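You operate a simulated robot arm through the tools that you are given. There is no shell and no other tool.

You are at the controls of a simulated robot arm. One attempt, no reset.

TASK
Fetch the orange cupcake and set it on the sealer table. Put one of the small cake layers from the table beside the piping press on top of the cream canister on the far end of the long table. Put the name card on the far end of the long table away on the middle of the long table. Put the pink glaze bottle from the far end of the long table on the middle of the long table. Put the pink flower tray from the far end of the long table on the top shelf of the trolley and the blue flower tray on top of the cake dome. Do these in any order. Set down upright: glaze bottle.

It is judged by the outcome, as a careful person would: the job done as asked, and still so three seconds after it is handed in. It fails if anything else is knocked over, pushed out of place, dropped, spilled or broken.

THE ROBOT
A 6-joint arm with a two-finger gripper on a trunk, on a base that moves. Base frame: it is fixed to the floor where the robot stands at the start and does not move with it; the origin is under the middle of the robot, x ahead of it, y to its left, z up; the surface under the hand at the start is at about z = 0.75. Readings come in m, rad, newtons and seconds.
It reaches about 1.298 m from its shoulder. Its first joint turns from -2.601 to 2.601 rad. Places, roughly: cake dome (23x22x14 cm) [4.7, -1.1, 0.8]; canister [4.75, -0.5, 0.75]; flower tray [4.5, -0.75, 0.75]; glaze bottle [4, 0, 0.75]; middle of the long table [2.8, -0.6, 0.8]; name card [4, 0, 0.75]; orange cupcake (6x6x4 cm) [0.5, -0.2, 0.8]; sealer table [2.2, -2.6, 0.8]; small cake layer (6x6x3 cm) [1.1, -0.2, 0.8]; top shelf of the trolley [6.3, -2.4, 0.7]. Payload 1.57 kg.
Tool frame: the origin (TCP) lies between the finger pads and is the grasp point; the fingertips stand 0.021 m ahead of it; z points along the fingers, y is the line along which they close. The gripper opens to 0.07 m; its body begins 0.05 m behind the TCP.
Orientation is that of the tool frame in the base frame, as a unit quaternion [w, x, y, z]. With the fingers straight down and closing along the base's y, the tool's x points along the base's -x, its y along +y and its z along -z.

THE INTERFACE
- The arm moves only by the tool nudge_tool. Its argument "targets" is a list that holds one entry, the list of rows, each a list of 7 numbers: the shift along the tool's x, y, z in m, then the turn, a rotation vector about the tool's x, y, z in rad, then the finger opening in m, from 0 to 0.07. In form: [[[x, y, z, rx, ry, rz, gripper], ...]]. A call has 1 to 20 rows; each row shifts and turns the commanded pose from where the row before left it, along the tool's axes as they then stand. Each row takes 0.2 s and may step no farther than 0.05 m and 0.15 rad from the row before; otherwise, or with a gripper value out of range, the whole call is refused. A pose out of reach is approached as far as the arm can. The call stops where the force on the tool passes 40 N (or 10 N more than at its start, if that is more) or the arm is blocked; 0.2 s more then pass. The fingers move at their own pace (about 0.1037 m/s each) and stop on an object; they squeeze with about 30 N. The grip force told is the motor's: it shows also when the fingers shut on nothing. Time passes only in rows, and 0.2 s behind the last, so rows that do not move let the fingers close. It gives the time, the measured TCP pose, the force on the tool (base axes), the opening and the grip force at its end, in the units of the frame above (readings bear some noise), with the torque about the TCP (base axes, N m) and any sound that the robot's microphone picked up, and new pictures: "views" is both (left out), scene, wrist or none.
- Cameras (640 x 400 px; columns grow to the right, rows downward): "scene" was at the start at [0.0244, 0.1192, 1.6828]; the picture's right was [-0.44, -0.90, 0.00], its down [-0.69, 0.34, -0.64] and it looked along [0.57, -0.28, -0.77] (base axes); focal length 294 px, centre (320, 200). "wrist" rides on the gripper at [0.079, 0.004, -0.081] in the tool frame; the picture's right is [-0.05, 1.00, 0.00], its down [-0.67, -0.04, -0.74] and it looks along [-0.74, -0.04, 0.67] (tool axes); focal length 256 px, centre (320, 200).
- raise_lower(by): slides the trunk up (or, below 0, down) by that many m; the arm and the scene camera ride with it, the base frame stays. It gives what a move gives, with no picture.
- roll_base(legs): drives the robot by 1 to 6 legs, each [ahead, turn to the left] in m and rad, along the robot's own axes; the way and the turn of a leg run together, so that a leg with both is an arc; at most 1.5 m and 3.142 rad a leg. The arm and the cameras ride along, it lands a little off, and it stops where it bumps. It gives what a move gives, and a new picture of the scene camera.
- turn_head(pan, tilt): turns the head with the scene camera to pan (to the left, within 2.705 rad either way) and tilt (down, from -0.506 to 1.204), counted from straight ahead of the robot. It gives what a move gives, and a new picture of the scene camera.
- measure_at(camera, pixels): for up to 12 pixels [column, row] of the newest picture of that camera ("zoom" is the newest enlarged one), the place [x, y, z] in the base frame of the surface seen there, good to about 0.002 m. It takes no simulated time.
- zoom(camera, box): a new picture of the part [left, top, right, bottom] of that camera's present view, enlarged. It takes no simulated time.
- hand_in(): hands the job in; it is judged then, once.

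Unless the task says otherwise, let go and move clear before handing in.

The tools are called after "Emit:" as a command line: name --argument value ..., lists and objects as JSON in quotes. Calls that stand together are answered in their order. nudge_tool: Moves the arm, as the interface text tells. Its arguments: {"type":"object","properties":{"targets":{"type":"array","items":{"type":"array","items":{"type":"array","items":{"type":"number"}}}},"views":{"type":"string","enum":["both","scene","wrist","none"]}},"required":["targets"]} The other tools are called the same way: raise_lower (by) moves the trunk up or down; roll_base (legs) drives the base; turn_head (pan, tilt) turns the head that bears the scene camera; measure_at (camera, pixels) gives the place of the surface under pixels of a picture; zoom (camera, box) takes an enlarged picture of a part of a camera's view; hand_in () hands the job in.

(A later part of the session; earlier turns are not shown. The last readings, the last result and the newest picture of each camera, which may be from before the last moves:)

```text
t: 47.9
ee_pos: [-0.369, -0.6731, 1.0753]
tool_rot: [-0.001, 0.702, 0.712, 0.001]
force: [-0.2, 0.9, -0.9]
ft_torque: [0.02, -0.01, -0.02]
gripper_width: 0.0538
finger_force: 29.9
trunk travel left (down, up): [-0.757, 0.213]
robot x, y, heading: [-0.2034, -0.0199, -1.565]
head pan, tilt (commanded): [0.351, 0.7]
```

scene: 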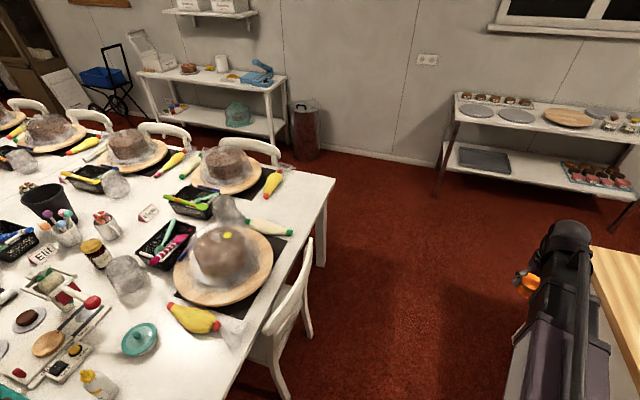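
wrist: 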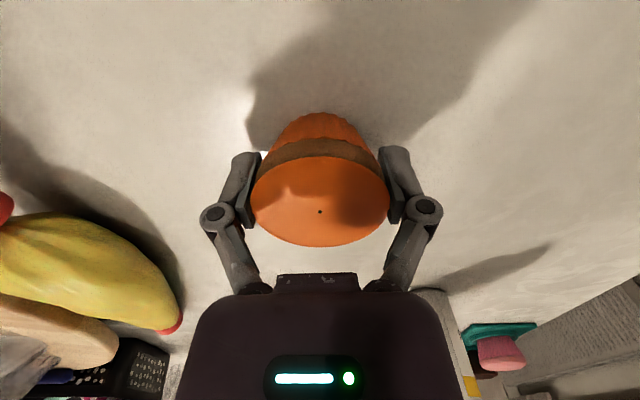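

The path ahead along x≈-0.2 looks clear between the chair at (285,310) and the bench. I'll drive 1.15 m ahead, then arc left into the aisle.

Emit:
roll_base --legs '[[1.15, 0]]'

Emit:
roll_base --legs '[[1.2, 1.56]]'

Emit:
turn_head --pan -0.3 --tilt 0.6

```text
t: 55.0
ee_pos: [-0.3637, -1.8156, 1.0762]
tool_rot: [-0.001, 0.702, 0.712, 0.0]
force: [-1.1, -1.3, 0.3]
ft_torque: [-0.02, -0.01, 0.03]
gripper_width: 0.0536
finger_force: 30.4
trunk travel left (down, up): [-0.757, 0.213]
robot x, y, heading: [-0.1916, -1.1652, -1.566]
head pan, tilt (commanded): [0.351, 0.7]
```

scene: 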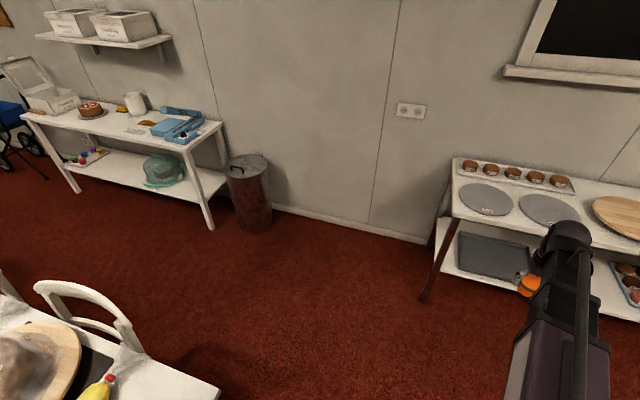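

```text
t: 62.5
ee_pos: [1.2296, -2.0964, 1.0751]
tool_rot: [-0.001, -0.005, 1.0, 0.0]
force: [0.3, -0.3, -0.1]
ft_torque: [-0.02, 0.0, 0.01]
gripper_width: 0.0536
finger_force: 29.7
trunk travel left (down, up): [-0.757, 0.213]
robot x, y, heading: [0.5781, -1.9274, -0.005]
head pan, tilt (commanded): [0.351, 0.7]
cut short: leg 1
```

scene: 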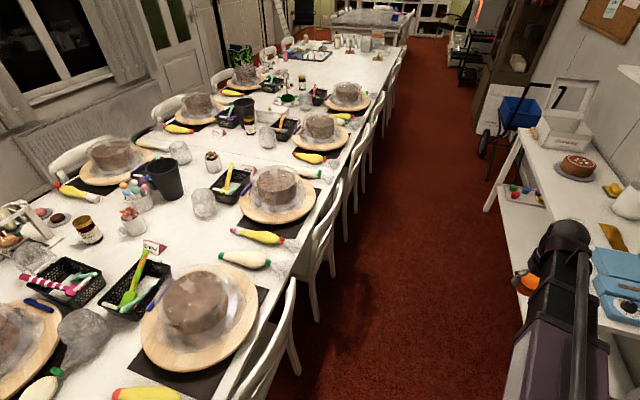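

```text
t: 63.5
ee_pos: [1.2286, -2.0974, 1.0754]
tool_rot: [-0.001, -0.005, 1.0, 0.0]
force: [0.0, -0.8, -0.5]
ft_torque: [0.03, -0.01, 0.02]
gripper_width: 0.0538
finger_force: 30.1
trunk travel left (down, up): [-0.757, 0.213]
robot x, y, heading: [0.5727, -1.9273, -0.005]
head pan, tilt (commanded): [-0.3, 0.6]
```

scene: 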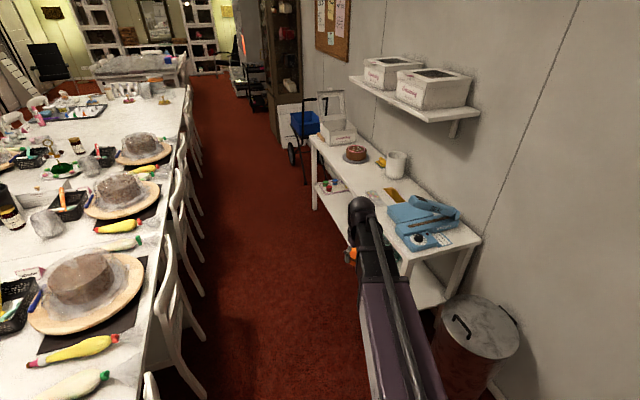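

The robot arrived at (0.578,-1.927) heading 0, but the leg says "cut short"; I'll look around the base for any contact before going on.

Emit:
turn_head --pan 0.6 --tilt 1.1

Emit:
turn_head --pan -0.9 --tilt 1.1

```text
t: 64.7
ee_pos: [1.2297, -2.0973, 1.0756]
tool_rot: [-0.001, -0.005, 1.0, 0.001]
force: [0.3, -0.3, -1.2]
ft_torque: [0.03, 0.01, 0.02]
gripper_width: 0.0535
finger_force: 29.7
trunk travel left (down, up): [-0.757, 0.213]
robot x, y, heading: [0.5713, -1.9268, -0.003]
head pan, tilt (commanded): [0.6, 1.1]
```

scene: 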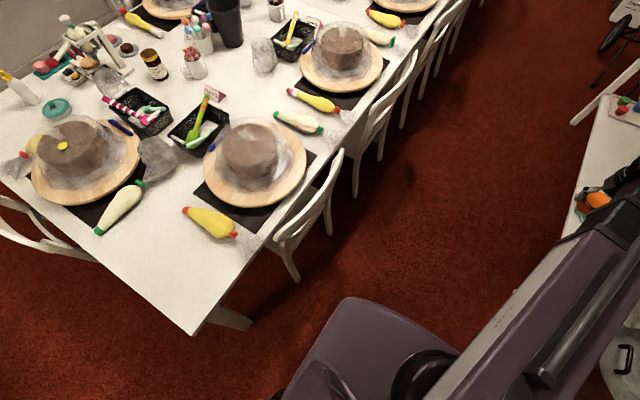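

```text
t: 66.3
ee_pos: [1.2282, -2.0969, 1.0757]
tool_rot: [-0.001, -0.005, 1.0, -0.001]
force: [-0.8, 0.0, -0.3]
ft_torque: [-0.01, 0.0, -0.01]
gripper_width: 0.0536
finger_force: 30.5
trunk travel left (down, up): [-0.757, 0.213]
robot x, y, heading: [0.5739, -1.9231, -0.002]
head pan, tilt (commanded): [-0.901, 1.1]
```

scene: 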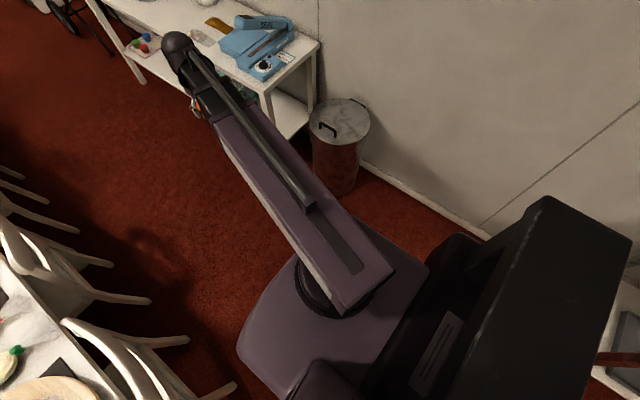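

No contact is visible; chairs at (185,340) clear the turret plate at (240,345). I'll measure to know the margins.

Emit:
measure_at --camera "scene" --pixels '[[235, 385], [185, 340], [148, 301], [242, 350], [255, 310], [300, 262], [425, 270], [340, 315], [270, 70], [305, 125], [360, 110], [300, 390]]'

```text
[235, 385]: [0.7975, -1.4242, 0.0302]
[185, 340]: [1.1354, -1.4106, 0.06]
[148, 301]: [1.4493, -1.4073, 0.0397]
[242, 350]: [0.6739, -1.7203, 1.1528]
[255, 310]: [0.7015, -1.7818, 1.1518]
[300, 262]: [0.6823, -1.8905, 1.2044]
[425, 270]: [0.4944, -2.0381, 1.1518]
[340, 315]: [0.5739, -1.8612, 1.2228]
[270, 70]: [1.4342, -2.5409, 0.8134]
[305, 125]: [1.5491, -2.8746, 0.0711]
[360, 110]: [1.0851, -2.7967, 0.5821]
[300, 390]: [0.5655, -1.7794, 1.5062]
```

Margins are about 0.3 m to the chairs. I'll advance 0.65 m along the aisle and look at the sealer table.

Emit:
roll_base --legs '[[0.65, 0]]'

Emit:
turn_head --pan -0.7 --tilt 0.75

```text
t: 70.7
ee_pos: [1.8792, -2.0951, 1.0746]
tool_rot: [-0.001, -0.007, 1.0, 0.0]
force: [0.5, -0.2, -0.6]
ft_torque: [0.02, 0.03, 0.01]
gripper_width: 0.0533
finger_force: 30.5
trunk travel left (down, up): [-0.757, 0.213]
robot x, y, heading: [1.2238, -1.9274, 0.005]
head pan, tilt (commanded): [-0.901, 1.1]
```

scene: 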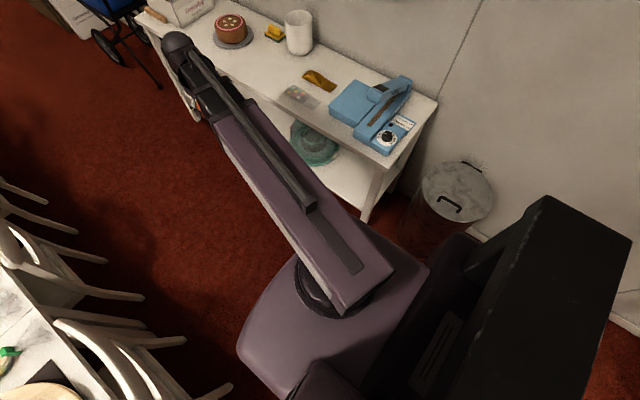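

```text
t: 71.5
ee_pos: [1.8797, -2.0953, 1.0757]
tool_rot: [0.0, -0.008, 1.0, 0.0]
force: [-0.5, 0.1, -0.7]
ft_torque: [0.0, 0.01, 0.0]
gripper_width: 0.0536
finger_force: 29.6
trunk travel left (down, up): [-0.757, 0.213]
robot x, y, heading: [1.2256, -1.9269, 0.006]
head pan, tilt (commanded): [-0.7, 0.75]
```

scene: 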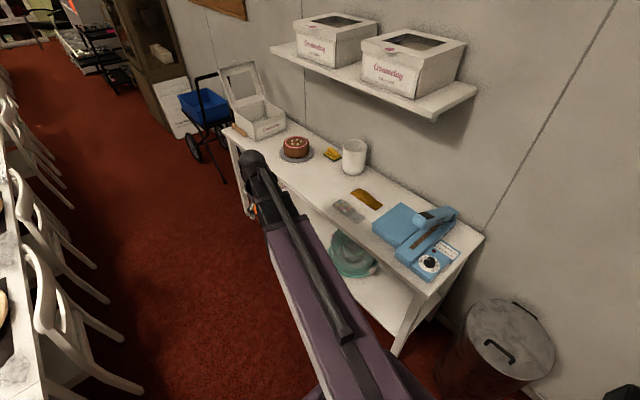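

Emit:
measure_at --camera "scene" --pixels '[[320, 170], [330, 180], [310, 180], [340, 190], [298, 150], [353, 150], [367, 197], [347, 210], [435, 115], [275, 50], [425, 215], [300, 170]]'

Emit:
zoom --camera "scene" --box '[220, 90, 460, 240]'

```text
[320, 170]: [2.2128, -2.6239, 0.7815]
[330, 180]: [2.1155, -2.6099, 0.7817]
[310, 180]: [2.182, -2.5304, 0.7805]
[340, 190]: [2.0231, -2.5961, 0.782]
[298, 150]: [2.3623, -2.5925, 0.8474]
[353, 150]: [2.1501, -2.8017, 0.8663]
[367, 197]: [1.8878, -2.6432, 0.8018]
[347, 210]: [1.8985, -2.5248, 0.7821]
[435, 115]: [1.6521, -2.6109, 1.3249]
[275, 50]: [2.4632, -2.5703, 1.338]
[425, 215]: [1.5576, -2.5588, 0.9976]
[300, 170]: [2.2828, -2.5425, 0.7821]
```

```text
2.67 times, centred on (340, 165) of scene
```

zoom: 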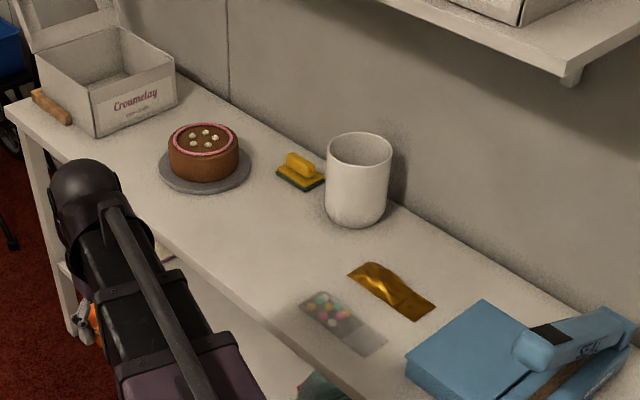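

The shelf edge above is at z≈1.33, so I'll lower first to about z=0.93, then move the cupcake over the free spot (2.14,-2.56).

Emit:
raise_lower --by -0.145

Emit:
nudge_tool --targets '[[[-0.02105, -0.0391, 0, 0, 0, 0, 0.045], [-0.02105, -0.0391, 0, 0, 0, 0, 0.045], [-0.02105, -0.0391, 0, 0, 0, 0, 0.045], [-0.02105, -0.0391, 0, 0, 0, 0, 0.045], [-0.02105, -0.0391, 0, 0, 0, 0, 0.045], [-0.02105, -0.0391, 0, 0, 0, 0, 0.045], [-0.02105, -0.0391, 0, 0, 0, 0, 0.045], [-0.02105, -0.0391, 0, 0, 0, 0, 0.045], [-0.02105, -0.0391, 0, 0, 0, 0, 0.045], [-0.02105, -0.0391, 0, 0, 0, 0, 0.045], [-0.02105, -0.0391, 0, 0, 0, 0, 0.045], [-0.02105, -0.0391, 0, 0, 0, 0, 0.045], [0, 0, 0, 0, 0, 0, 0.045]]]' --views "both"

```text
t: 73.2
ee_pos: [1.8797, -2.0951, 0.9293]
tool_rot: [-0.002, -0.008, 1.0, -0.001]
force: [0.3, 0.1, -1.4]
ft_torque: [0.0, 0.05, -0.02]
gripper_width: 0.0535
finger_force: 29.7
trunk travel left (down, up): [-0.612, 0.358]
robot x, y, heading: [1.2237, -1.9271, 0.002]
head pan, tilt (commanded): [-0.7, 0.75]
```

```text
t: 76.0
ee_pos: [2.14, -2.5597, 0.9307]
tool_rot: [-0.002, -0.008, 1.0, 0.0]
force: [0.5, -0.6, 0.3]
ft_torque: [0.02, -0.02, 0.0]
gripper_width: 0.0535
finger_force: 30.1
trunk travel left (down, up): [-0.612, 0.358]
robot x, y, heading: [1.2259, -1.9246, 0.001]
head pan, tilt (commanded): [-0.7, 0.75]
```

scene: 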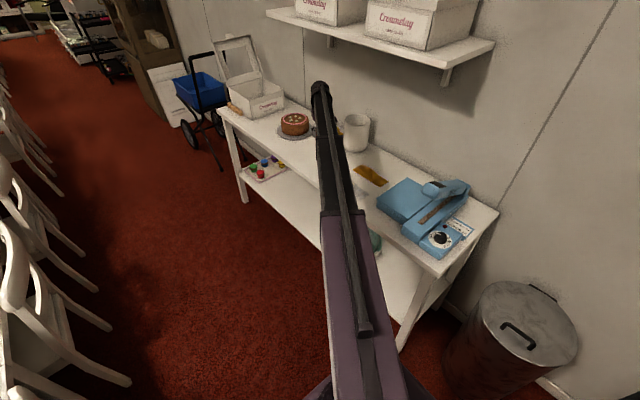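
wrist: 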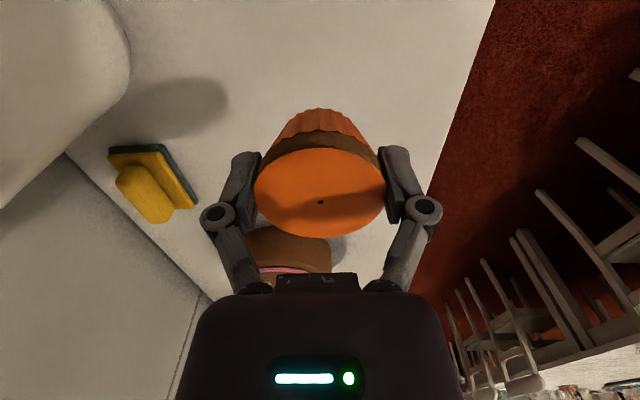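

The cupcake hangs over clear table between the sponge and the cake. I'll lower 0.122 m to just touch, then release.

Emit:
raise_lower --by -0.122

Emit:
zoom --camera "wrist" --box '[0, 0, 640, 400]'

```text
t: 77.5
ee_pos: [2.1393, -2.5592, 0.8104]
tool_rot: [0.001, -0.007, 1.0, 0.0]
force: [4.1, -4.1, 17.5]
ft_torque: [0.02, -0.15, 0.0]
gripper_width: 0.0536
finger_force: 30.6
trunk travel left (down, up): [-0.49, 0.48]
robot x, y, heading: [1.2234, -1.9245, 0.006]
head pan, tilt (commanded): [-0.7, 0.75]
```

```text
1.00 times, centred on (320, 200) of wrist (not enlarged: the box is as wide or as high as the picture)
```

zoom: 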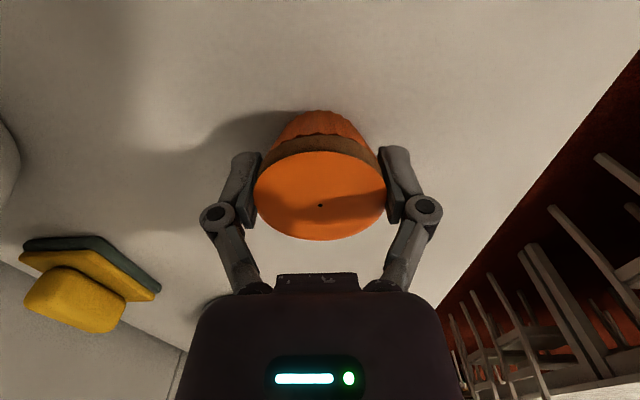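

There is a 17 N contact: the cupcake is on the table. I'll open the fingers.

Emit:
nudge_tool --targets '[[[0, 0, 0, 0, 0, 0, 0.055], [0, 0, 0, 0, 0, 0, 0.06], [0, 0, 0, 0, 0, 0, 0.065], [0, 0, 0, 0, 0, 0, 0.07], [0, 0, 0, 0, 0, 0, 0.07]]]' --views "wrist"

Emit:
raise_lower --by 0.15

Emit:
zoom --camera "wrist" --box '[0, 0, 640, 400]'

```text
t: 78.7
ee_pos: [2.1393, -2.56, 0.8089]
tool_rot: [-0.001, -0.008, 1.0, 0.0]
force: [-0.6, -0.2, -0.2]
ft_torque: [-0.04, -0.04, 0.0]
gripper_width: 0.07
finger_force: 0.1
trunk travel left (down, up): [-0.49, 0.48]
robot x, y, heading: [1.2268, -1.9293, 0.003]
head pan, tilt (commanded): [-0.7, 0.75]
```

wrist: 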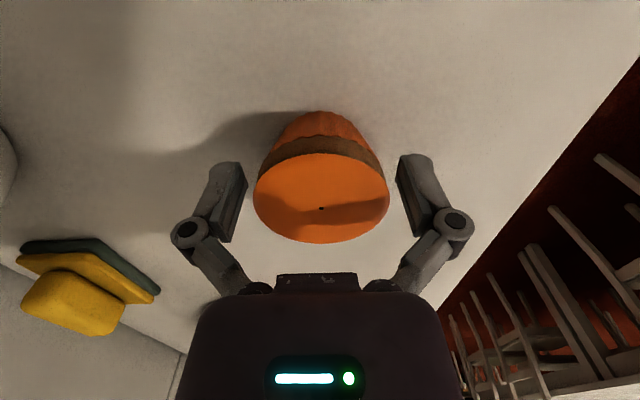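

```text
t: 80.5
ee_pos: [2.14, -2.5593, 0.9578]
tool_rot: [-0.001, -0.008, 1.0, 0.0]
force: [0.0, 0.0, -0.4]
ft_torque: [-0.05, -0.03, 0.02]
gripper_width: 0.0701
finger_force: 0.1
trunk travel left (down, up): [-0.64, 0.33]
robot x, y, heading: [1.227, -1.9271, 0.004]
head pan, tilt (commanded): [-0.7, 0.75]
```

```text
1.00 times, centred on (320, 200) of wrist (not enlarged: the box is as wide or as high as the picture)
```

zoom: 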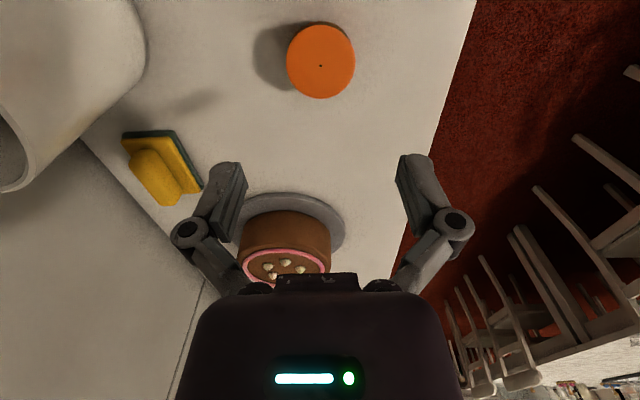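

The cupcake stands upright at wrist (320,60). I'll retract the arm to the aisle, raise it, and look toward the far end.

Emit:
nudge_tool --targets '[[[0.02105, 0.0391, 0, 0, 0, 0, 0.07], [0.02105, 0.0391, 0, 0, 0, 0, 0.07], [0.02105, 0.0391, 0, 0, 0, 0, 0.07], [0.02105, 0.0391, 0, 0, 0, 0, 0.07], [0.02105, 0.0391, 0, 0, 0, 0, 0.07], [0.02105, 0.0391, 0, 0, 0, 0, 0.07], [0.02105, 0.0391, 0, 0, 0, 0, 0.07], [0.02105, 0.0391, 0, 0, 0, 0, 0.07], [0.02105, 0.0391, 0, 0, 0, 0, 0.07], [0.02105, 0.0391, 0, 0, 0, 0, 0.07], [0.02105, 0.0391, 0, 0, 0, 0, 0.07], [0.02105, 0.0391, 0, 0, 0, 0, 0.07], [0.0, 0.04, 0, 0, 0, 0, 0.07], [0.0, 0.04, 0, 0, 0, 0, 0.07], [0.0, 0.04, 0, 0, 0, 0, 0.07]]]' --views "none"

Emit:
turn_head --pan 0.05 --tilt 0.35

Emit:
zoom --camera "scene" --box '[200, 60, 440, 210]'

```text
t: 83.7
ee_pos: [1.8777, -1.9714, 0.9591]
tool_rot: [-0.001, -0.008, 1.0, 0.0]
force: [-0.1, -0.4, 0.1]
ft_torque: [0.03, 0.0, -0.01]
gripper_width: 0.0703
finger_force: 0.1
trunk travel left (down, up): [-0.64, 0.33]
robot x, y, heading: [1.2272, -1.9272, 0.005]
head pan, tilt (commanded): [-0.7, 0.75]
```

```text
t: 84.8
ee_pos: [1.877, -1.973, 0.9589]
tool_rot: [0.0, -0.007, 1.0, 0.001]
force: [0.6, -0.2, -0.3]
ft_torque: [0.0, 0.03, 0.03]
gripper_width: 0.0698
finger_force: 0.1
trunk travel left (down, up): [-0.64, 0.33]
robot x, y, heading: [1.2246, -1.9268, 0.002]
head pan, tilt (commanded): [0.051, 0.351]
```

scene: 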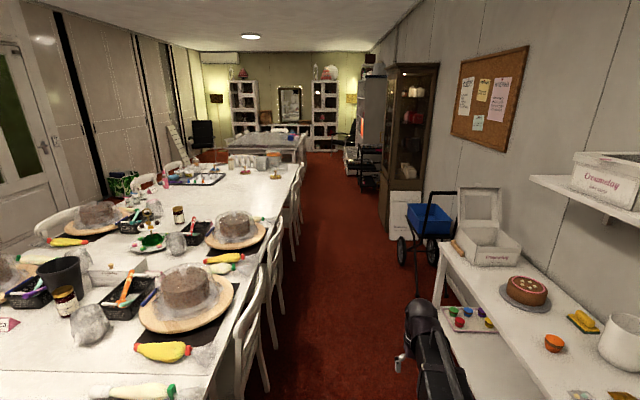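

```text
2.67 times, centred on (320, 135) of scene
```

zoom: 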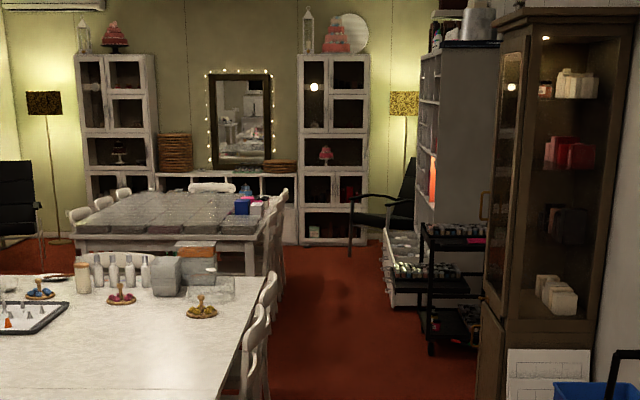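

The aisle ahead is clear; at the far end I see small handled trays at zoom (40,293), (122,298) and (200,310). I'll measure aisle obstacles and the far-end geometry.

Emit:
measure_at --camera "scene" --pixels '[[415, 260], [402, 262], [417, 290], [392, 225], [385, 160], [296, 180], [300, 235], [270, 300], [305, 140], [360, 190], [375, 175], [285, 165]]'

Emit:
measure_at --camera "zoom" --pixels '[[262, 280], [40, 293], [122, 298], [200, 310], [210, 285], [165, 275], [195, 255], [490, 250], [430, 235], [430, 350], [255, 270], [80, 275]]'

```text
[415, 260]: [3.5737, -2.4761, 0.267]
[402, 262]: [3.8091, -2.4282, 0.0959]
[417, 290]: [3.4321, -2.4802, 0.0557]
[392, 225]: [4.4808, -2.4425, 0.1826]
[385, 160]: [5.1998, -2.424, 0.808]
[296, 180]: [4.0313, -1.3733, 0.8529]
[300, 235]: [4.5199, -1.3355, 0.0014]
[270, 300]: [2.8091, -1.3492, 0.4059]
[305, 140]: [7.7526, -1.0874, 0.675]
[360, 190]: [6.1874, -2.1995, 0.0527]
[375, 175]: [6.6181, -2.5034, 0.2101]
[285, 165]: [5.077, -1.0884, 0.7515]
```

```text
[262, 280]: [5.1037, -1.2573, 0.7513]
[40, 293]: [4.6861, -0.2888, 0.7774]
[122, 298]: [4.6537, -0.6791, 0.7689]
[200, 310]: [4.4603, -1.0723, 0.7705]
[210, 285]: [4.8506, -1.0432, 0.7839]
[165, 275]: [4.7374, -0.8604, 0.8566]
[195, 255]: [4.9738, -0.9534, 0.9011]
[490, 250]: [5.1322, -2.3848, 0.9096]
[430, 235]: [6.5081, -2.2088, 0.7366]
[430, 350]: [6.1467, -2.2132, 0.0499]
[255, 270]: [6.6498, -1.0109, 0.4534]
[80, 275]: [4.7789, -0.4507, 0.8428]
```

The table's far end is at x≈5.1 and there is ample space beyond it. I'll drive 2.8 m up the aisle and survey the far end.

Emit:
roll_base --legs '[[1.4, 0], [1.4, 0]]'

Emit:
turn_head --pan 0.9 --tilt 0.6

Emit:
zoom --camera "scene" --box '[160, 60, 480, 260]'

```text
t: 101.6
ee_pos: [4.6994, -1.9829, 0.9582]
tool_rot: [-0.001, -0.002, 1.0, 0.0]
force: [0.3, -0.2, -0.1]
ft_torque: [0.02, -0.06, 0.0]
gripper_width: 0.0699
finger_force: 0.0
trunk travel left (down, up): [-0.64, 0.33]
robot x, y, heading: [4.0491, -1.9318, -0.005]
head pan, tilt (commanded): [0.051, 0.351]
```

scene: 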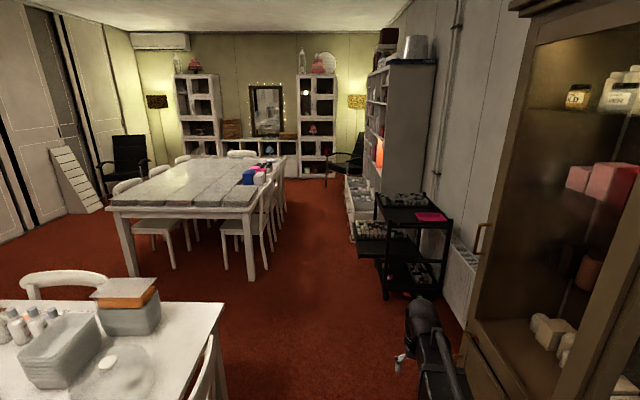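

```text
t: 102.8
ee_pos: [4.7002, -1.9838, 0.9581]
tool_rot: [-0.002, -0.003, 1.0, 0.0]
force: [0.1, 0.0, -1.2]
ft_torque: [0.01, -0.01, 0.03]
gripper_width: 0.0701
finger_force: 0.0
trunk travel left (down, up): [-0.64, 0.33]
robot x, y, heading: [4.0466, -1.9313, -0.006]
head pan, tilt (commanded): [0.901, 0.6]
```

scene: 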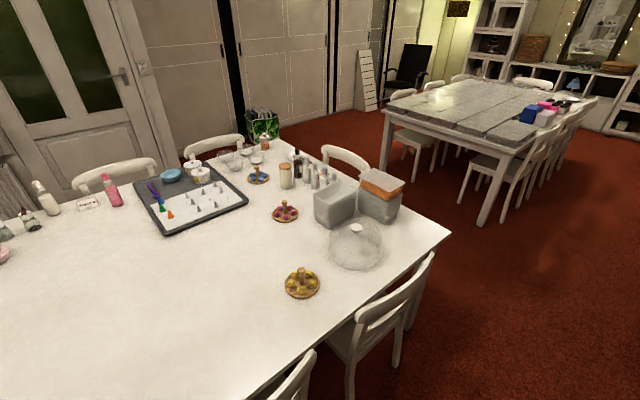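

```text
2.00 times, centred on (320, 160) of scene
```

zoom: 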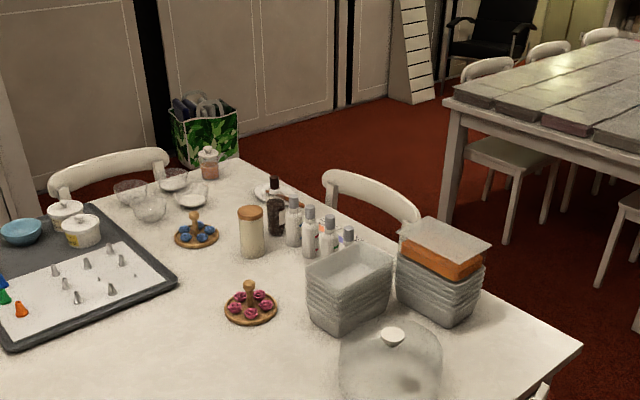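

I can see the blue tray at (258,177), pink at (285,213), the dome at (355,240) with a knob at (356,229), the canister at (287,175), pink bottle at (113,190) and name card at (88,203). I'll measure them all.

Emit:
measure_at --camera "scene" --pixels '[[258, 168], [258, 182], [285, 203], [285, 218], [356, 229], [355, 250], [287, 163], [287, 185], [113, 180], [115, 205], [88, 203], [345, 152]]'

Emit:
measure_at --camera "scene" --pixels '[[302, 270], [302, 290], [375, 320], [430, 270], [350, 390], [300, 370], [385, 190], [335, 200], [265, 140], [200, 172], [340, 160], [448, 232]]'

```text
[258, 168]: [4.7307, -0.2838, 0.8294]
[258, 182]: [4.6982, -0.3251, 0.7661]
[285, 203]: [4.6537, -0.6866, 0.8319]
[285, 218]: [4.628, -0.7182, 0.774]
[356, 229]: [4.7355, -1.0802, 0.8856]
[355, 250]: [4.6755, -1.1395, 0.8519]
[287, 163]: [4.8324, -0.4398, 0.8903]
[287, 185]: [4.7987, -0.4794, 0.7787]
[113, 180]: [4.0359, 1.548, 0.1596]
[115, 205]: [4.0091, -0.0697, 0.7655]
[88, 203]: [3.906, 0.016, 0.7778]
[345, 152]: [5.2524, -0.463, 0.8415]
```

```text
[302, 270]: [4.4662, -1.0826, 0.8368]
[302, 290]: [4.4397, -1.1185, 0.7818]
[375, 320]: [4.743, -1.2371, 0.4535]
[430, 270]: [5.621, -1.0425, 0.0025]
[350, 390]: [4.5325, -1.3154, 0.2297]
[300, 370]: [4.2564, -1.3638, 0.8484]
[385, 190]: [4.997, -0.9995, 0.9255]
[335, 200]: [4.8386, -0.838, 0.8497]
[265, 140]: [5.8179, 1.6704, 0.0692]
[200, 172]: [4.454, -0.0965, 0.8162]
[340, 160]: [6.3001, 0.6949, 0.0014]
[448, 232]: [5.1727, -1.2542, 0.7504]
```

Key places: blue post (4.73,-0.29), pink post (4.65,-0.69), dome knob (4.735,-1.08,0.886), canister lid (4.83,-0.44,0.89). I'll check the trolley and the gap beyond the table end before driving there.

Emit:
turn_head --pan 0.1 --tilt 0.35

Emit:
measure_at --camera "scene" --pixels '[[148, 202], [292, 200], [293, 270], [175, 270], [425, 195], [470, 215], [475, 235], [428, 290], [415, 225], [455, 205], [435, 215], [270, 230]]'

Emit:
zoom --camera "scene" --box '[360, 130, 560, 255]'

```text
t: 103.9
ee_pos: [4.7002, -1.982, 0.9589]
tool_rot: [-0.001, -0.003, 1.0, 0.001]
force: [0.3, 0.2, -0.4]
ft_torque: [0.03, -0.01, 0.0]
gripper_width: 0.07
finger_force: 0.1
trunk travel left (down, up): [-0.64, 0.33]
robot x, y, heading: [4.0479, -1.9317, -0.006]
head pan, tilt (commanded): [0.099, 0.351]
```

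scene: 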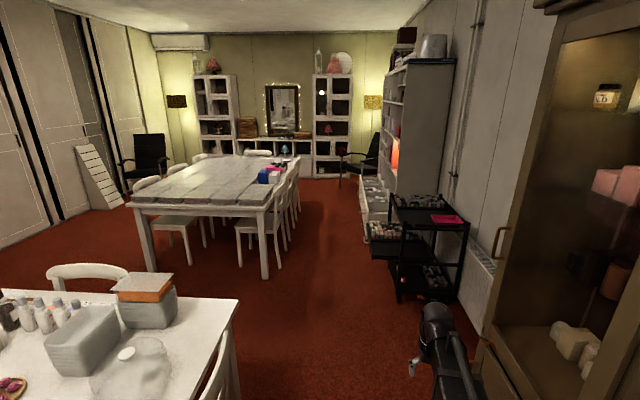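

```text
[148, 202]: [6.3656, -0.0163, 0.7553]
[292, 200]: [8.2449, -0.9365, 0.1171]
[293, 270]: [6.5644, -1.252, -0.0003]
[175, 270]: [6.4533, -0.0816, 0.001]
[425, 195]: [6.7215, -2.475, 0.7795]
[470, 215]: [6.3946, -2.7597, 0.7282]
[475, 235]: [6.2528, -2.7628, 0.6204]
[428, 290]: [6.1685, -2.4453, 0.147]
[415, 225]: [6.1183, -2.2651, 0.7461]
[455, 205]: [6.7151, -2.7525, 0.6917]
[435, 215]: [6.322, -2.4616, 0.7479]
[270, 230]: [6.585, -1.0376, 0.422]
```

```text
3.20 times, centred on (460, 192) of scene
```

zoom: 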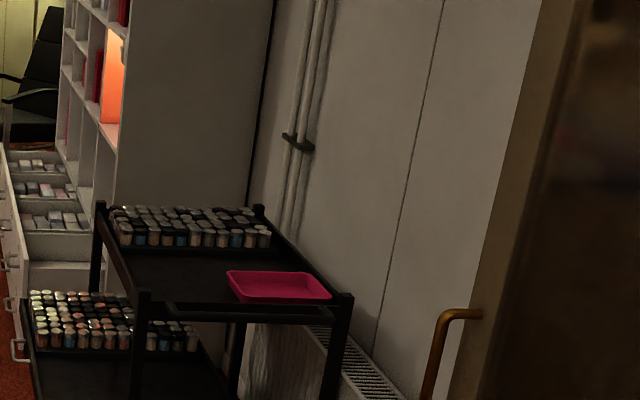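

The trolley's top shelf spans x 6.12–6.75, y -2.26–-2.76, with a free area near its front corner; the gap past the table end is about 1.2 m. I'll drive to (5.6,-1.93), turn left and move up to y≈-1.1 beside the table end.

Emit:
measure_at --camera "zoom" --pixels '[[170, 280], [190, 265], [200, 300], [280, 285], [230, 258], [150, 262], [140, 295], [345, 297], [265, 207], [125, 245], [265, 245], [100, 205]]'

Emit:
roll_base --legs '[[1.5, 0.0], [0.05, 0.0]]'

```text
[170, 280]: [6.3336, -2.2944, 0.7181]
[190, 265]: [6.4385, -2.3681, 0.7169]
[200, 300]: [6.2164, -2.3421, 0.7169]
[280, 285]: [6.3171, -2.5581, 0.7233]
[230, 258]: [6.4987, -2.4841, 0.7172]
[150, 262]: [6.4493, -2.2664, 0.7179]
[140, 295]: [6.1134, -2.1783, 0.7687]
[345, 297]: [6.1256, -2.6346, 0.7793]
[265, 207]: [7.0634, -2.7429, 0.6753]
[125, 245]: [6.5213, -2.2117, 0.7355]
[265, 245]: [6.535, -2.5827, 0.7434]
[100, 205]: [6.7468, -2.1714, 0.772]
```

```text
t: 113.6
ee_pos: [6.2412, -1.9861, 0.9574]
tool_rot: [-0.001, -0.005, 1.0, 0.0]
force: [0.4, 0.2, 0.6]
ft_torque: [-0.04, 0.02, -0.02]
gripper_width: 0.0698
finger_force: 0.0
trunk travel left (down, up): [-0.64, 0.33]
robot x, y, heading: [5.5871, -1.9336, -0.005]
head pan, tilt (commanded): [0.099, 0.351]
```

scene: 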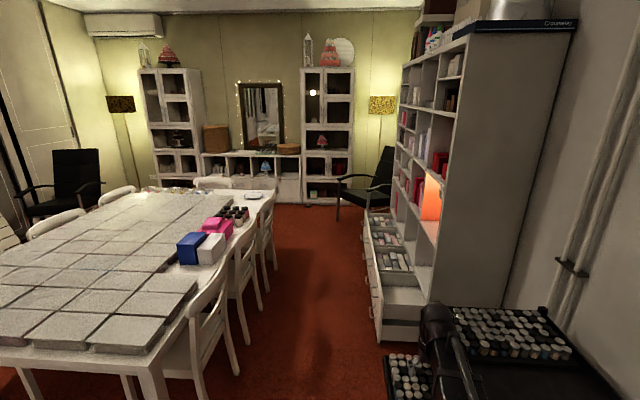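

The trolley's shelf surface is z≈0.717 with a free region around (6.33,-2.33). Now I'll turn left and move alongside the table end.

Emit:
roll_base --legs '[[0, 1.575]]'

Emit:
turn_head --pan 0.5 --tilt 0.8

```text
t: 119.7
ee_pos: [5.6303, -1.2829, 0.9592]
tool_rot: [-0.001, 0.714, -0.7, 0.001]
force: [0.1, 0.8, -0.2]
ft_torque: [0.0, -0.04, 0.01]
gripper_width: 0.07
finger_force: 0.0
trunk travel left (down, up): [-0.64, 0.33]
robot x, y, heading: [5.551, -1.9381, 1.574]
head pan, tilt (commanded): [0.099, 0.351]
```

scene: 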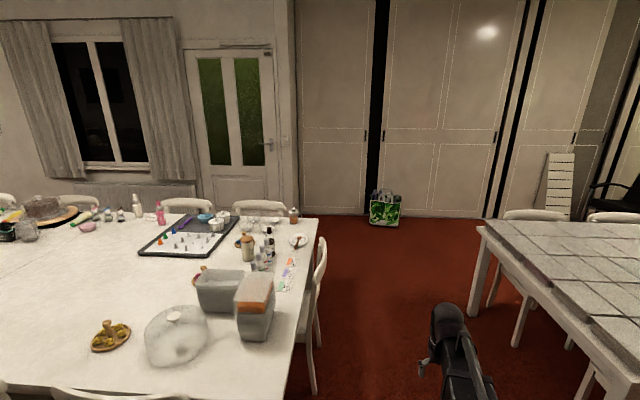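

```text
t: 120.6
ee_pos: [5.6321, -1.2831, 0.9586]
tool_rot: [0.001, 0.714, -0.7, 0.001]
force: [0.7, -0.6, -1.0]
ft_torque: [-0.03, 0.03, 0.01]
gripper_width: 0.0702
finger_force: 0.0
trunk travel left (down, up): [-0.64, 0.33]
robot x, y, heading: [5.5578, -1.9369, 1.571]
head pan, tilt (commanded): [0.499, 0.799]
```

scene: 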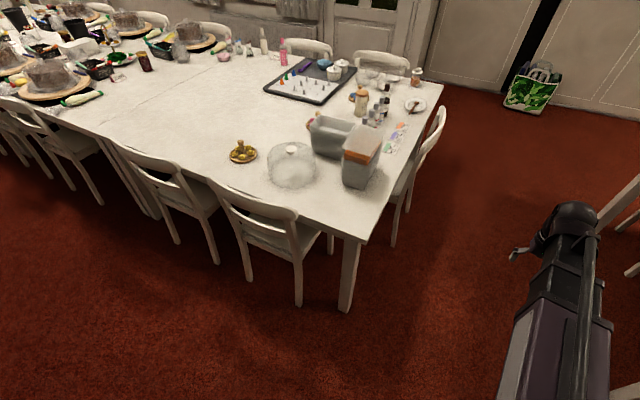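

The table corner is at (352,240) and the end chair at (430,150). I'll measure these and shift slightly right as I advance.

Emit:
measure_at --camera "scene" --pixels '[[355, 238], [347, 305], [395, 170], [440, 92], [443, 115], [393, 240], [408, 208], [425, 150], [360, 140], [290, 150], [292, 175], [310, 125]]'

Emit:
roll_base --legs '[[0.42, -0.14], [0.42, 0.14]]'

Emit:
turn_head --pan 1.3 --tilt 0.8

```text
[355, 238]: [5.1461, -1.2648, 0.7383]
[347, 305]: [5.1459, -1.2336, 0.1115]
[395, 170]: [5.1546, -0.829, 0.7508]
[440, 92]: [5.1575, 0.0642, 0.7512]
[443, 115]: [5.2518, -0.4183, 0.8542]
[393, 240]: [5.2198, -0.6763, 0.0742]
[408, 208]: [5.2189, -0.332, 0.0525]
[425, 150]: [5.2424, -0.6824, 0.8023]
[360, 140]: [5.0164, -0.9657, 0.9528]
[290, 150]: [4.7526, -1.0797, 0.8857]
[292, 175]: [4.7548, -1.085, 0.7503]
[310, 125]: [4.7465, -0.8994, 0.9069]
```

```text
t: 126.3
ee_pos: [5.6852, -0.4427, 0.9583]
tool_rot: [0.0, 0.715, -0.699, 0.001]
force: [-1.4, 0.6, -0.5]
ft_torque: [0.0, 0.0, 0.01]
gripper_width: 0.0699
finger_force: 0.0
trunk travel left (down, up): [-0.64, 0.33]
robot x, y, heading: [5.6183, -1.0997, 1.578]
head pan, tilt (commanded): [0.499, 0.799]
```

scene: 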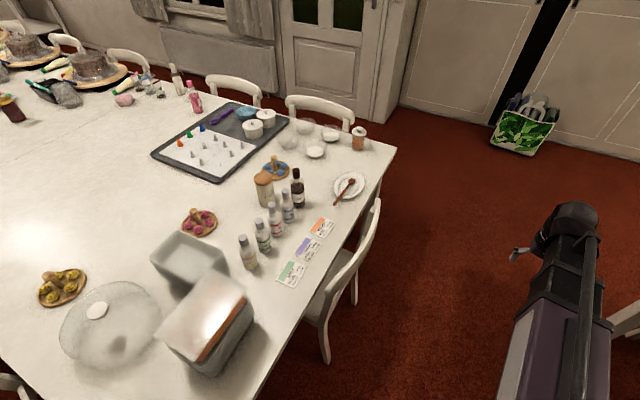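

```text
t: 127.5
ee_pos: [5.6852, -0.4443, 0.9591]
tool_rot: [0.0, 0.715, -0.699, 0.001]
force: [-0.2, 0.0, -1.2]
ft_torque: [0.01, -0.02, -0.02]
gripper_width: 0.0703
finger_force: 0.0
trunk travel left (down, up): [-0.64, 0.33]
robot x, y, heading: [5.6173, -1.0973, 1.577]
head pan, tilt (commanded): [1.3, 0.799]
```

scene: 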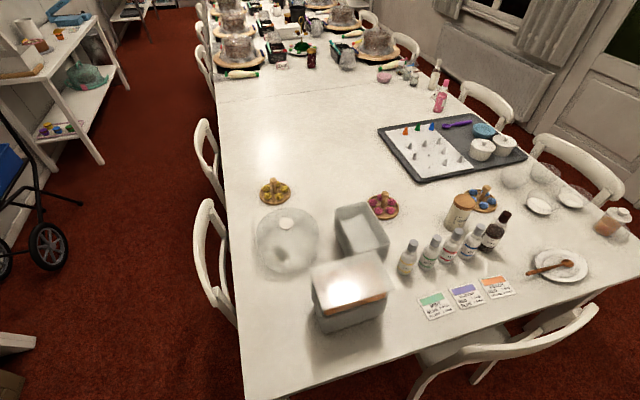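

From here everything is in reach: pink tray (383,205), blue tray (482,200), canister (460,208), dome (287,240). I'll zoom in for detail.

Emit:
zoom --camera "scene" --box '[240, 160, 400, 260]'

Emit:
measure_at --camera "zoom" --pixels '[[184, 256], [170, 250], [200, 258], [184, 330], [130, 300], [250, 300], [180, 200], [572, 155], [572, 130], [575, 200], [535, 190], [620, 200]]'

Emit:
zoom --camera "scene" --box '[360, 160, 540, 272]'

Emit:
measure_at --camera "zoom" --pixels '[[355, 135], [385, 128], [345, 180], [425, 105], [437, 150], [400, 170], [85, 115], [90, 170], [485, 190], [330, 250], [250, 290], [430, 110]]'

```text
4.00 times, centred on (320, 210) of scene
```

zoom: 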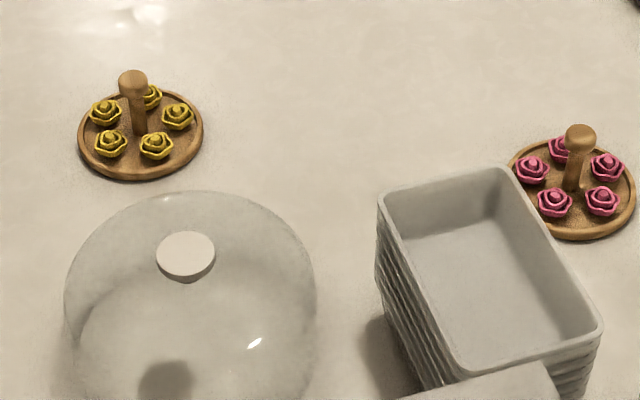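

```text
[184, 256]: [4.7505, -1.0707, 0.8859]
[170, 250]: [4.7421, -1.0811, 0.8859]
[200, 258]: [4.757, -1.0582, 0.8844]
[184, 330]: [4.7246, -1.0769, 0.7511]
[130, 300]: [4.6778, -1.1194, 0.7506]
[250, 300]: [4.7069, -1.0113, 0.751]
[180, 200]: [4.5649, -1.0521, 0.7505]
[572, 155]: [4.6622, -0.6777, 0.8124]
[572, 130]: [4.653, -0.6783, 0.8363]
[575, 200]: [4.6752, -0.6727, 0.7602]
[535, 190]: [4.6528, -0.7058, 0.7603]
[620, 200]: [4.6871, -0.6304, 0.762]
```

```text
3.56 times, centred on (450, 216) of scene
```

zoom: 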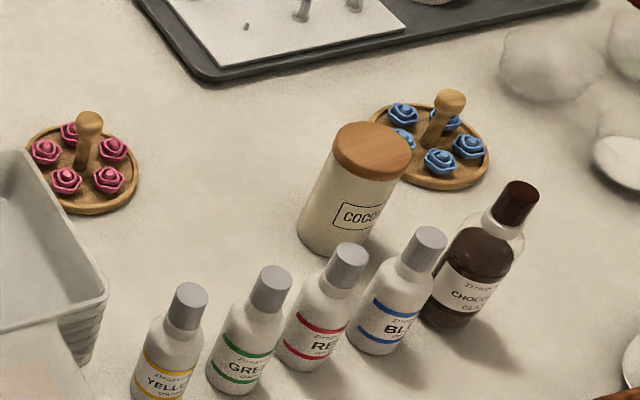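

```text
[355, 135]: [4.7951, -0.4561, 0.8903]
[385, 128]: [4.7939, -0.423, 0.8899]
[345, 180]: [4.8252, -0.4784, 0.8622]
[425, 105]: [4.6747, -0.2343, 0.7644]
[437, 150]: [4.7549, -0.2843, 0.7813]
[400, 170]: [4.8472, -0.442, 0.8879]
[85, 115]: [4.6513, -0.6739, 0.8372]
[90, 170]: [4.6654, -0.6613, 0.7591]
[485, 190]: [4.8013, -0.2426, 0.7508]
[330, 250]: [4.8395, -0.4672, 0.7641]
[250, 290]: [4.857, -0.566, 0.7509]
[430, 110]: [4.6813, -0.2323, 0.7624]
```

The knob on the dome is a flat disc about 5 cm wide at (4.75,-1.07,0.886), and the trays have a centre post topping at z≈0.837. I'll raise the trunk, rotate the wrist to face the table, and move toward the pink tray.

Emit:
raise_lower --by 0.1

Emit:
nudge_tool --targets '[[[0, 0, 0, 0, 0, -0.1407, 0.07], [0, 0, 0, 0, 0, -0.1407, 0.07], [0, 0, 0, 0, 0, -0.1407, 0.07], [0, 0, 0, 0, 0, -0.1407, 0.07], [0, 0, 0, 0, 0, -0.1407, 0.07], [0, 0, 0, 0, 0, -0.1407, 0.07], [0, 0, 0, 0, 0, -0.1407, 0.07], [0, 0, 0, 0, 0, -0.1407, 0.07], [0, 0, 0, 0, 0, -0.1407, 0.07], [0, 0, 0, 0, 0, -0.1407, 0.07], [0, 0, 0, 0, 0, -0.1407, 0.07]]]' --views "none"

```text
t: 128.8
ee_pos: [5.6857, -0.4433, 1.0591]
tool_rot: [0.001, 0.716, -0.698, 0.0]
force: [-0.1, 0.1, 0.1]
ft_torque: [0.0, -0.01, -0.01]
gripper_width: 0.07
finger_force: 0.0
trunk travel left (down, up): [-0.74, 0.23]
robot x, y, heading: [5.6172, -1.0957, 1.588]
head pan, tilt (commanded): [1.3, 0.799]
```

```text
t: 131.2
ee_pos: [5.6864, -0.4432, 1.0586]
tool_rot: [0.001, 1.0, 0.001, 0.0]
force: [0.1, -0.6, -0.2]
ft_torque: [0.02, -0.02, -0.01]
gripper_width: 0.0699
finger_force: 0.1
trunk travel left (down, up): [-0.74, 0.23]
robot x, y, heading: [5.6113, -1.0963, 1.582]
head pan, tilt (commanded): [1.3, 0.799]
```

The wrist now faces -x (tool_rot ≈ [0,1,0,0]). I'll travel in a straight line toward the pink tray at this height.

Emit:
nudge_tool --targets '[[[-0.0487, 0.0111, 0, 0, 0, 0, 0.07], [-0.0487, 0.0111, 0, 0, 0, 0, 0.07], [-0.0487, 0.0111, 0, 0, 0, 0, 0.07], [-0.0487, 0.0111, 0, 0, 0, 0, 0.07], [-0.0487, 0.0111, 0, 0, 0, 0, 0.07], [-0.0487, 0.0111, 0, 0, 0, 0, 0.07], [-0.0487, 0.0111, 0, 0, 0, 0, 0.07], [-0.0487, 0.0111, 0, 0, 0, 0, 0.07], [-0.0487, 0.0111, 0, 0, 0, 0, 0.07], [-0.0487, 0.0111, 0, 0, 0, 0, 0.07], [-0.0487, 0.0111, 0, 0, 0, 0, 0.07], [-0.0487, 0.0111, 0, 0, 0, 0, 0.07], [-0.0487, 0.0111, 0, 0, 0, 0, 0.07], [-0.0487, 0.0111, 0, 0, 0, 0, 0.07], [-0.0487, 0.0111, 0, 0, 0, 0, 0.07], [-0.0487, 0.0111, 0, 0, 0, 0, 0.07], [-0.0487, 0.0111, 0, 0, 0, 0, 0.07], [-0.0487, 0.0111, 0, 0, 0, 0, 0.07], [-0.0487, 0.0111, 0, 0, 0, 0, 0.07], [0, 0, 0, 0, 0, 0, 0.07]]]' --views "both"

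```text
t: 135.4
ee_pos: [4.7617, -0.6539, 1.0586]
tool_rot: [0.0, 1.0, -0.001, 0.0]
force: [0.4, 0.0, -0.7]
ft_torque: [-0.01, -0.01, -0.01]
gripper_width: 0.0703
finger_force: 0.0
trunk travel left (down, up): [-0.74, 0.23]
robot x, y, heading: [5.6136, -1.0927, 1.58]
head pan, tilt (commanded): [1.3, 0.799]
```

scene: 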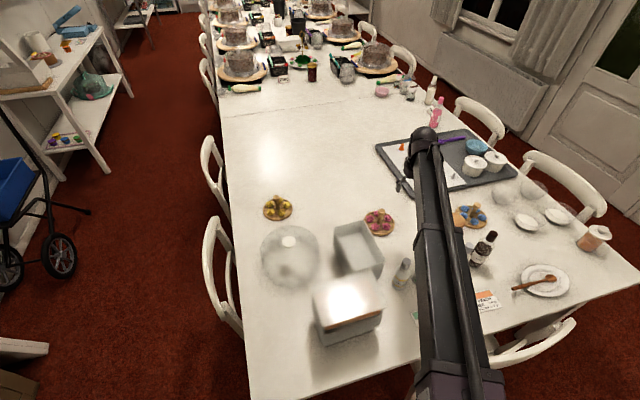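
wrist: 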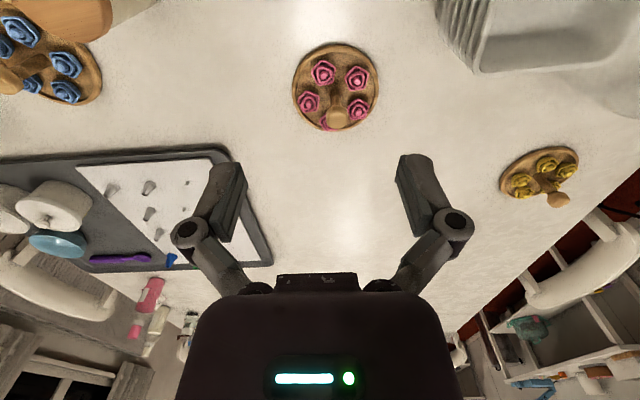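

The pink tray is at wrist (335,85) with its post top near (337,117). I'll zoom and measure the post.

Emit:
zoom --camera "wrist" --box '[260, 30, 420, 130]'

Emit:
measure_at --camera "wrist" --pixels '[[337, 118], [337, 112], [330, 118], [345, 118], [337, 124], [337, 100], [296, 87], [377, 82], [335, 45], [323, 73]]'

```text
4.00 times, centred on (340, 80) of wrist
```

zoom: 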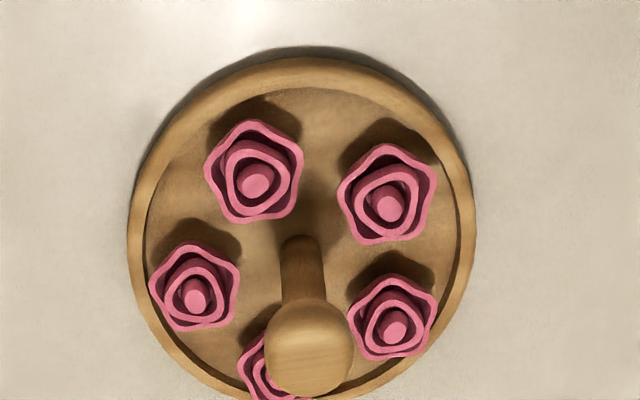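

```text
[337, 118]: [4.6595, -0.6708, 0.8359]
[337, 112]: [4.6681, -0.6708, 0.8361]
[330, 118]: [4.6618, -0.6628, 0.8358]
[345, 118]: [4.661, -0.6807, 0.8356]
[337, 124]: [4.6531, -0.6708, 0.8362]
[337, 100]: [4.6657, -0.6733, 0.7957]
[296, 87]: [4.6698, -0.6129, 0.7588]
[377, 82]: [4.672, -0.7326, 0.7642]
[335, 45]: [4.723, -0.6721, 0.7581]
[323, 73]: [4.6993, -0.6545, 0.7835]
```

The pink post's centre is (4.663,-0.672), top z 0.836. Before lowering, I must know how low the boom hangs over the grey box stack, so I'll measure points on the boom and boxes.

Emit:
measure_at --camera "scene" --pixels '[[412, 190], [414, 220], [416, 250], [418, 290], [420, 330], [421, 365], [418, 385], [440, 220], [450, 300], [460, 380], [465, 330], [425, 145]]'

Emit:
measure_at --camera "scene" --pixels '[[335, 226], [370, 222], [383, 262], [348, 270], [315, 290], [375, 280], [381, 310], [325, 315], [403, 265], [490, 236], [432, 192], [405, 185]]'

Emit:
zoom --camera "scene" --box '[300, 120, 620, 320]'

```text
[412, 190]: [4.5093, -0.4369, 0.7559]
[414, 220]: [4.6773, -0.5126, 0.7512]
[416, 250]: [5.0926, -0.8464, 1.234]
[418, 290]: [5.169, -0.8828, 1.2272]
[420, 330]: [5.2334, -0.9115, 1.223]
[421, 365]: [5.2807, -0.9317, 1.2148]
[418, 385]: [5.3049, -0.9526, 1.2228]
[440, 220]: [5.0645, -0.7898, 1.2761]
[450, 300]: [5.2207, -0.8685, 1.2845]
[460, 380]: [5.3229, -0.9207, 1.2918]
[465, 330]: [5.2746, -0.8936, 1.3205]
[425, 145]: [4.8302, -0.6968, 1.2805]
```

```text
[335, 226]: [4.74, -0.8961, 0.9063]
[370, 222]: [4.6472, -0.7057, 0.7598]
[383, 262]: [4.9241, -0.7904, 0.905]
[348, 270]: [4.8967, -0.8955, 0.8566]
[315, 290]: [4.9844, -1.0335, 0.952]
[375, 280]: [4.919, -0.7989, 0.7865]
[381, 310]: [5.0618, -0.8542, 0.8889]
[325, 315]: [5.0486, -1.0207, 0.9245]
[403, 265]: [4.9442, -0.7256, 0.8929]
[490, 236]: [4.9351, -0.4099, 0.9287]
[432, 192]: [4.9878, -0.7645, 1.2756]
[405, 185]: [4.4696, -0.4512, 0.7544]
```

```text
2.00 times, centred on (460, 220) of scene
```

zoom: 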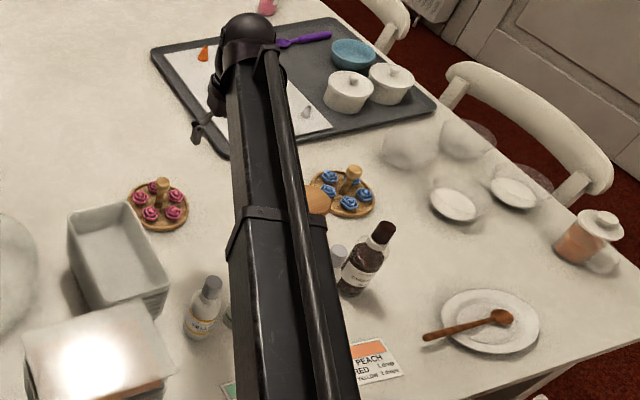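

The boom's underside is roughly 0.155 m above the TCP, so it would skim the tall box stack (z 0.953). I'll move the base 0.14 m further along so the boom passes beside it.

Emit:
roll_base --legs '[[0.14, 0]]'

Emit:
zoom --camera "wrist" --box '[0, 0, 640, 400]'

```text
t: 136.9
ee_pos: [4.7593, -0.5106, 1.0588]
tool_rot: [0.001, 1.0, -0.001, 0.0]
force: [0.0, -0.3, -0.2]
ft_torque: [-0.04, 0.0, -0.01]
gripper_width: 0.07
finger_force: 0.0
trunk travel left (down, up): [-0.74, 0.23]
robot x, y, heading: [5.6165, -0.9537, 1.585]
head pan, tilt (commanded): [1.3, 0.799]
```

scene: 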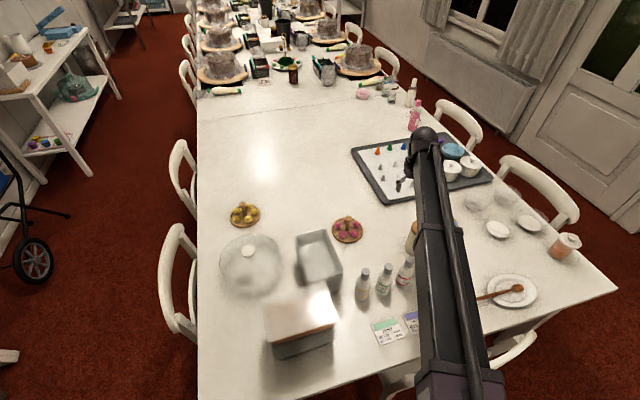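

```text
1.00 times, centred on (320, 200) of wrist (not enlarged: the box is as wide or as high as the picture)
```

zoom: 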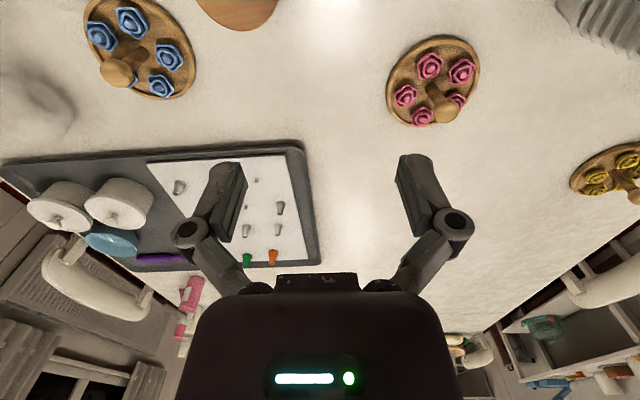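

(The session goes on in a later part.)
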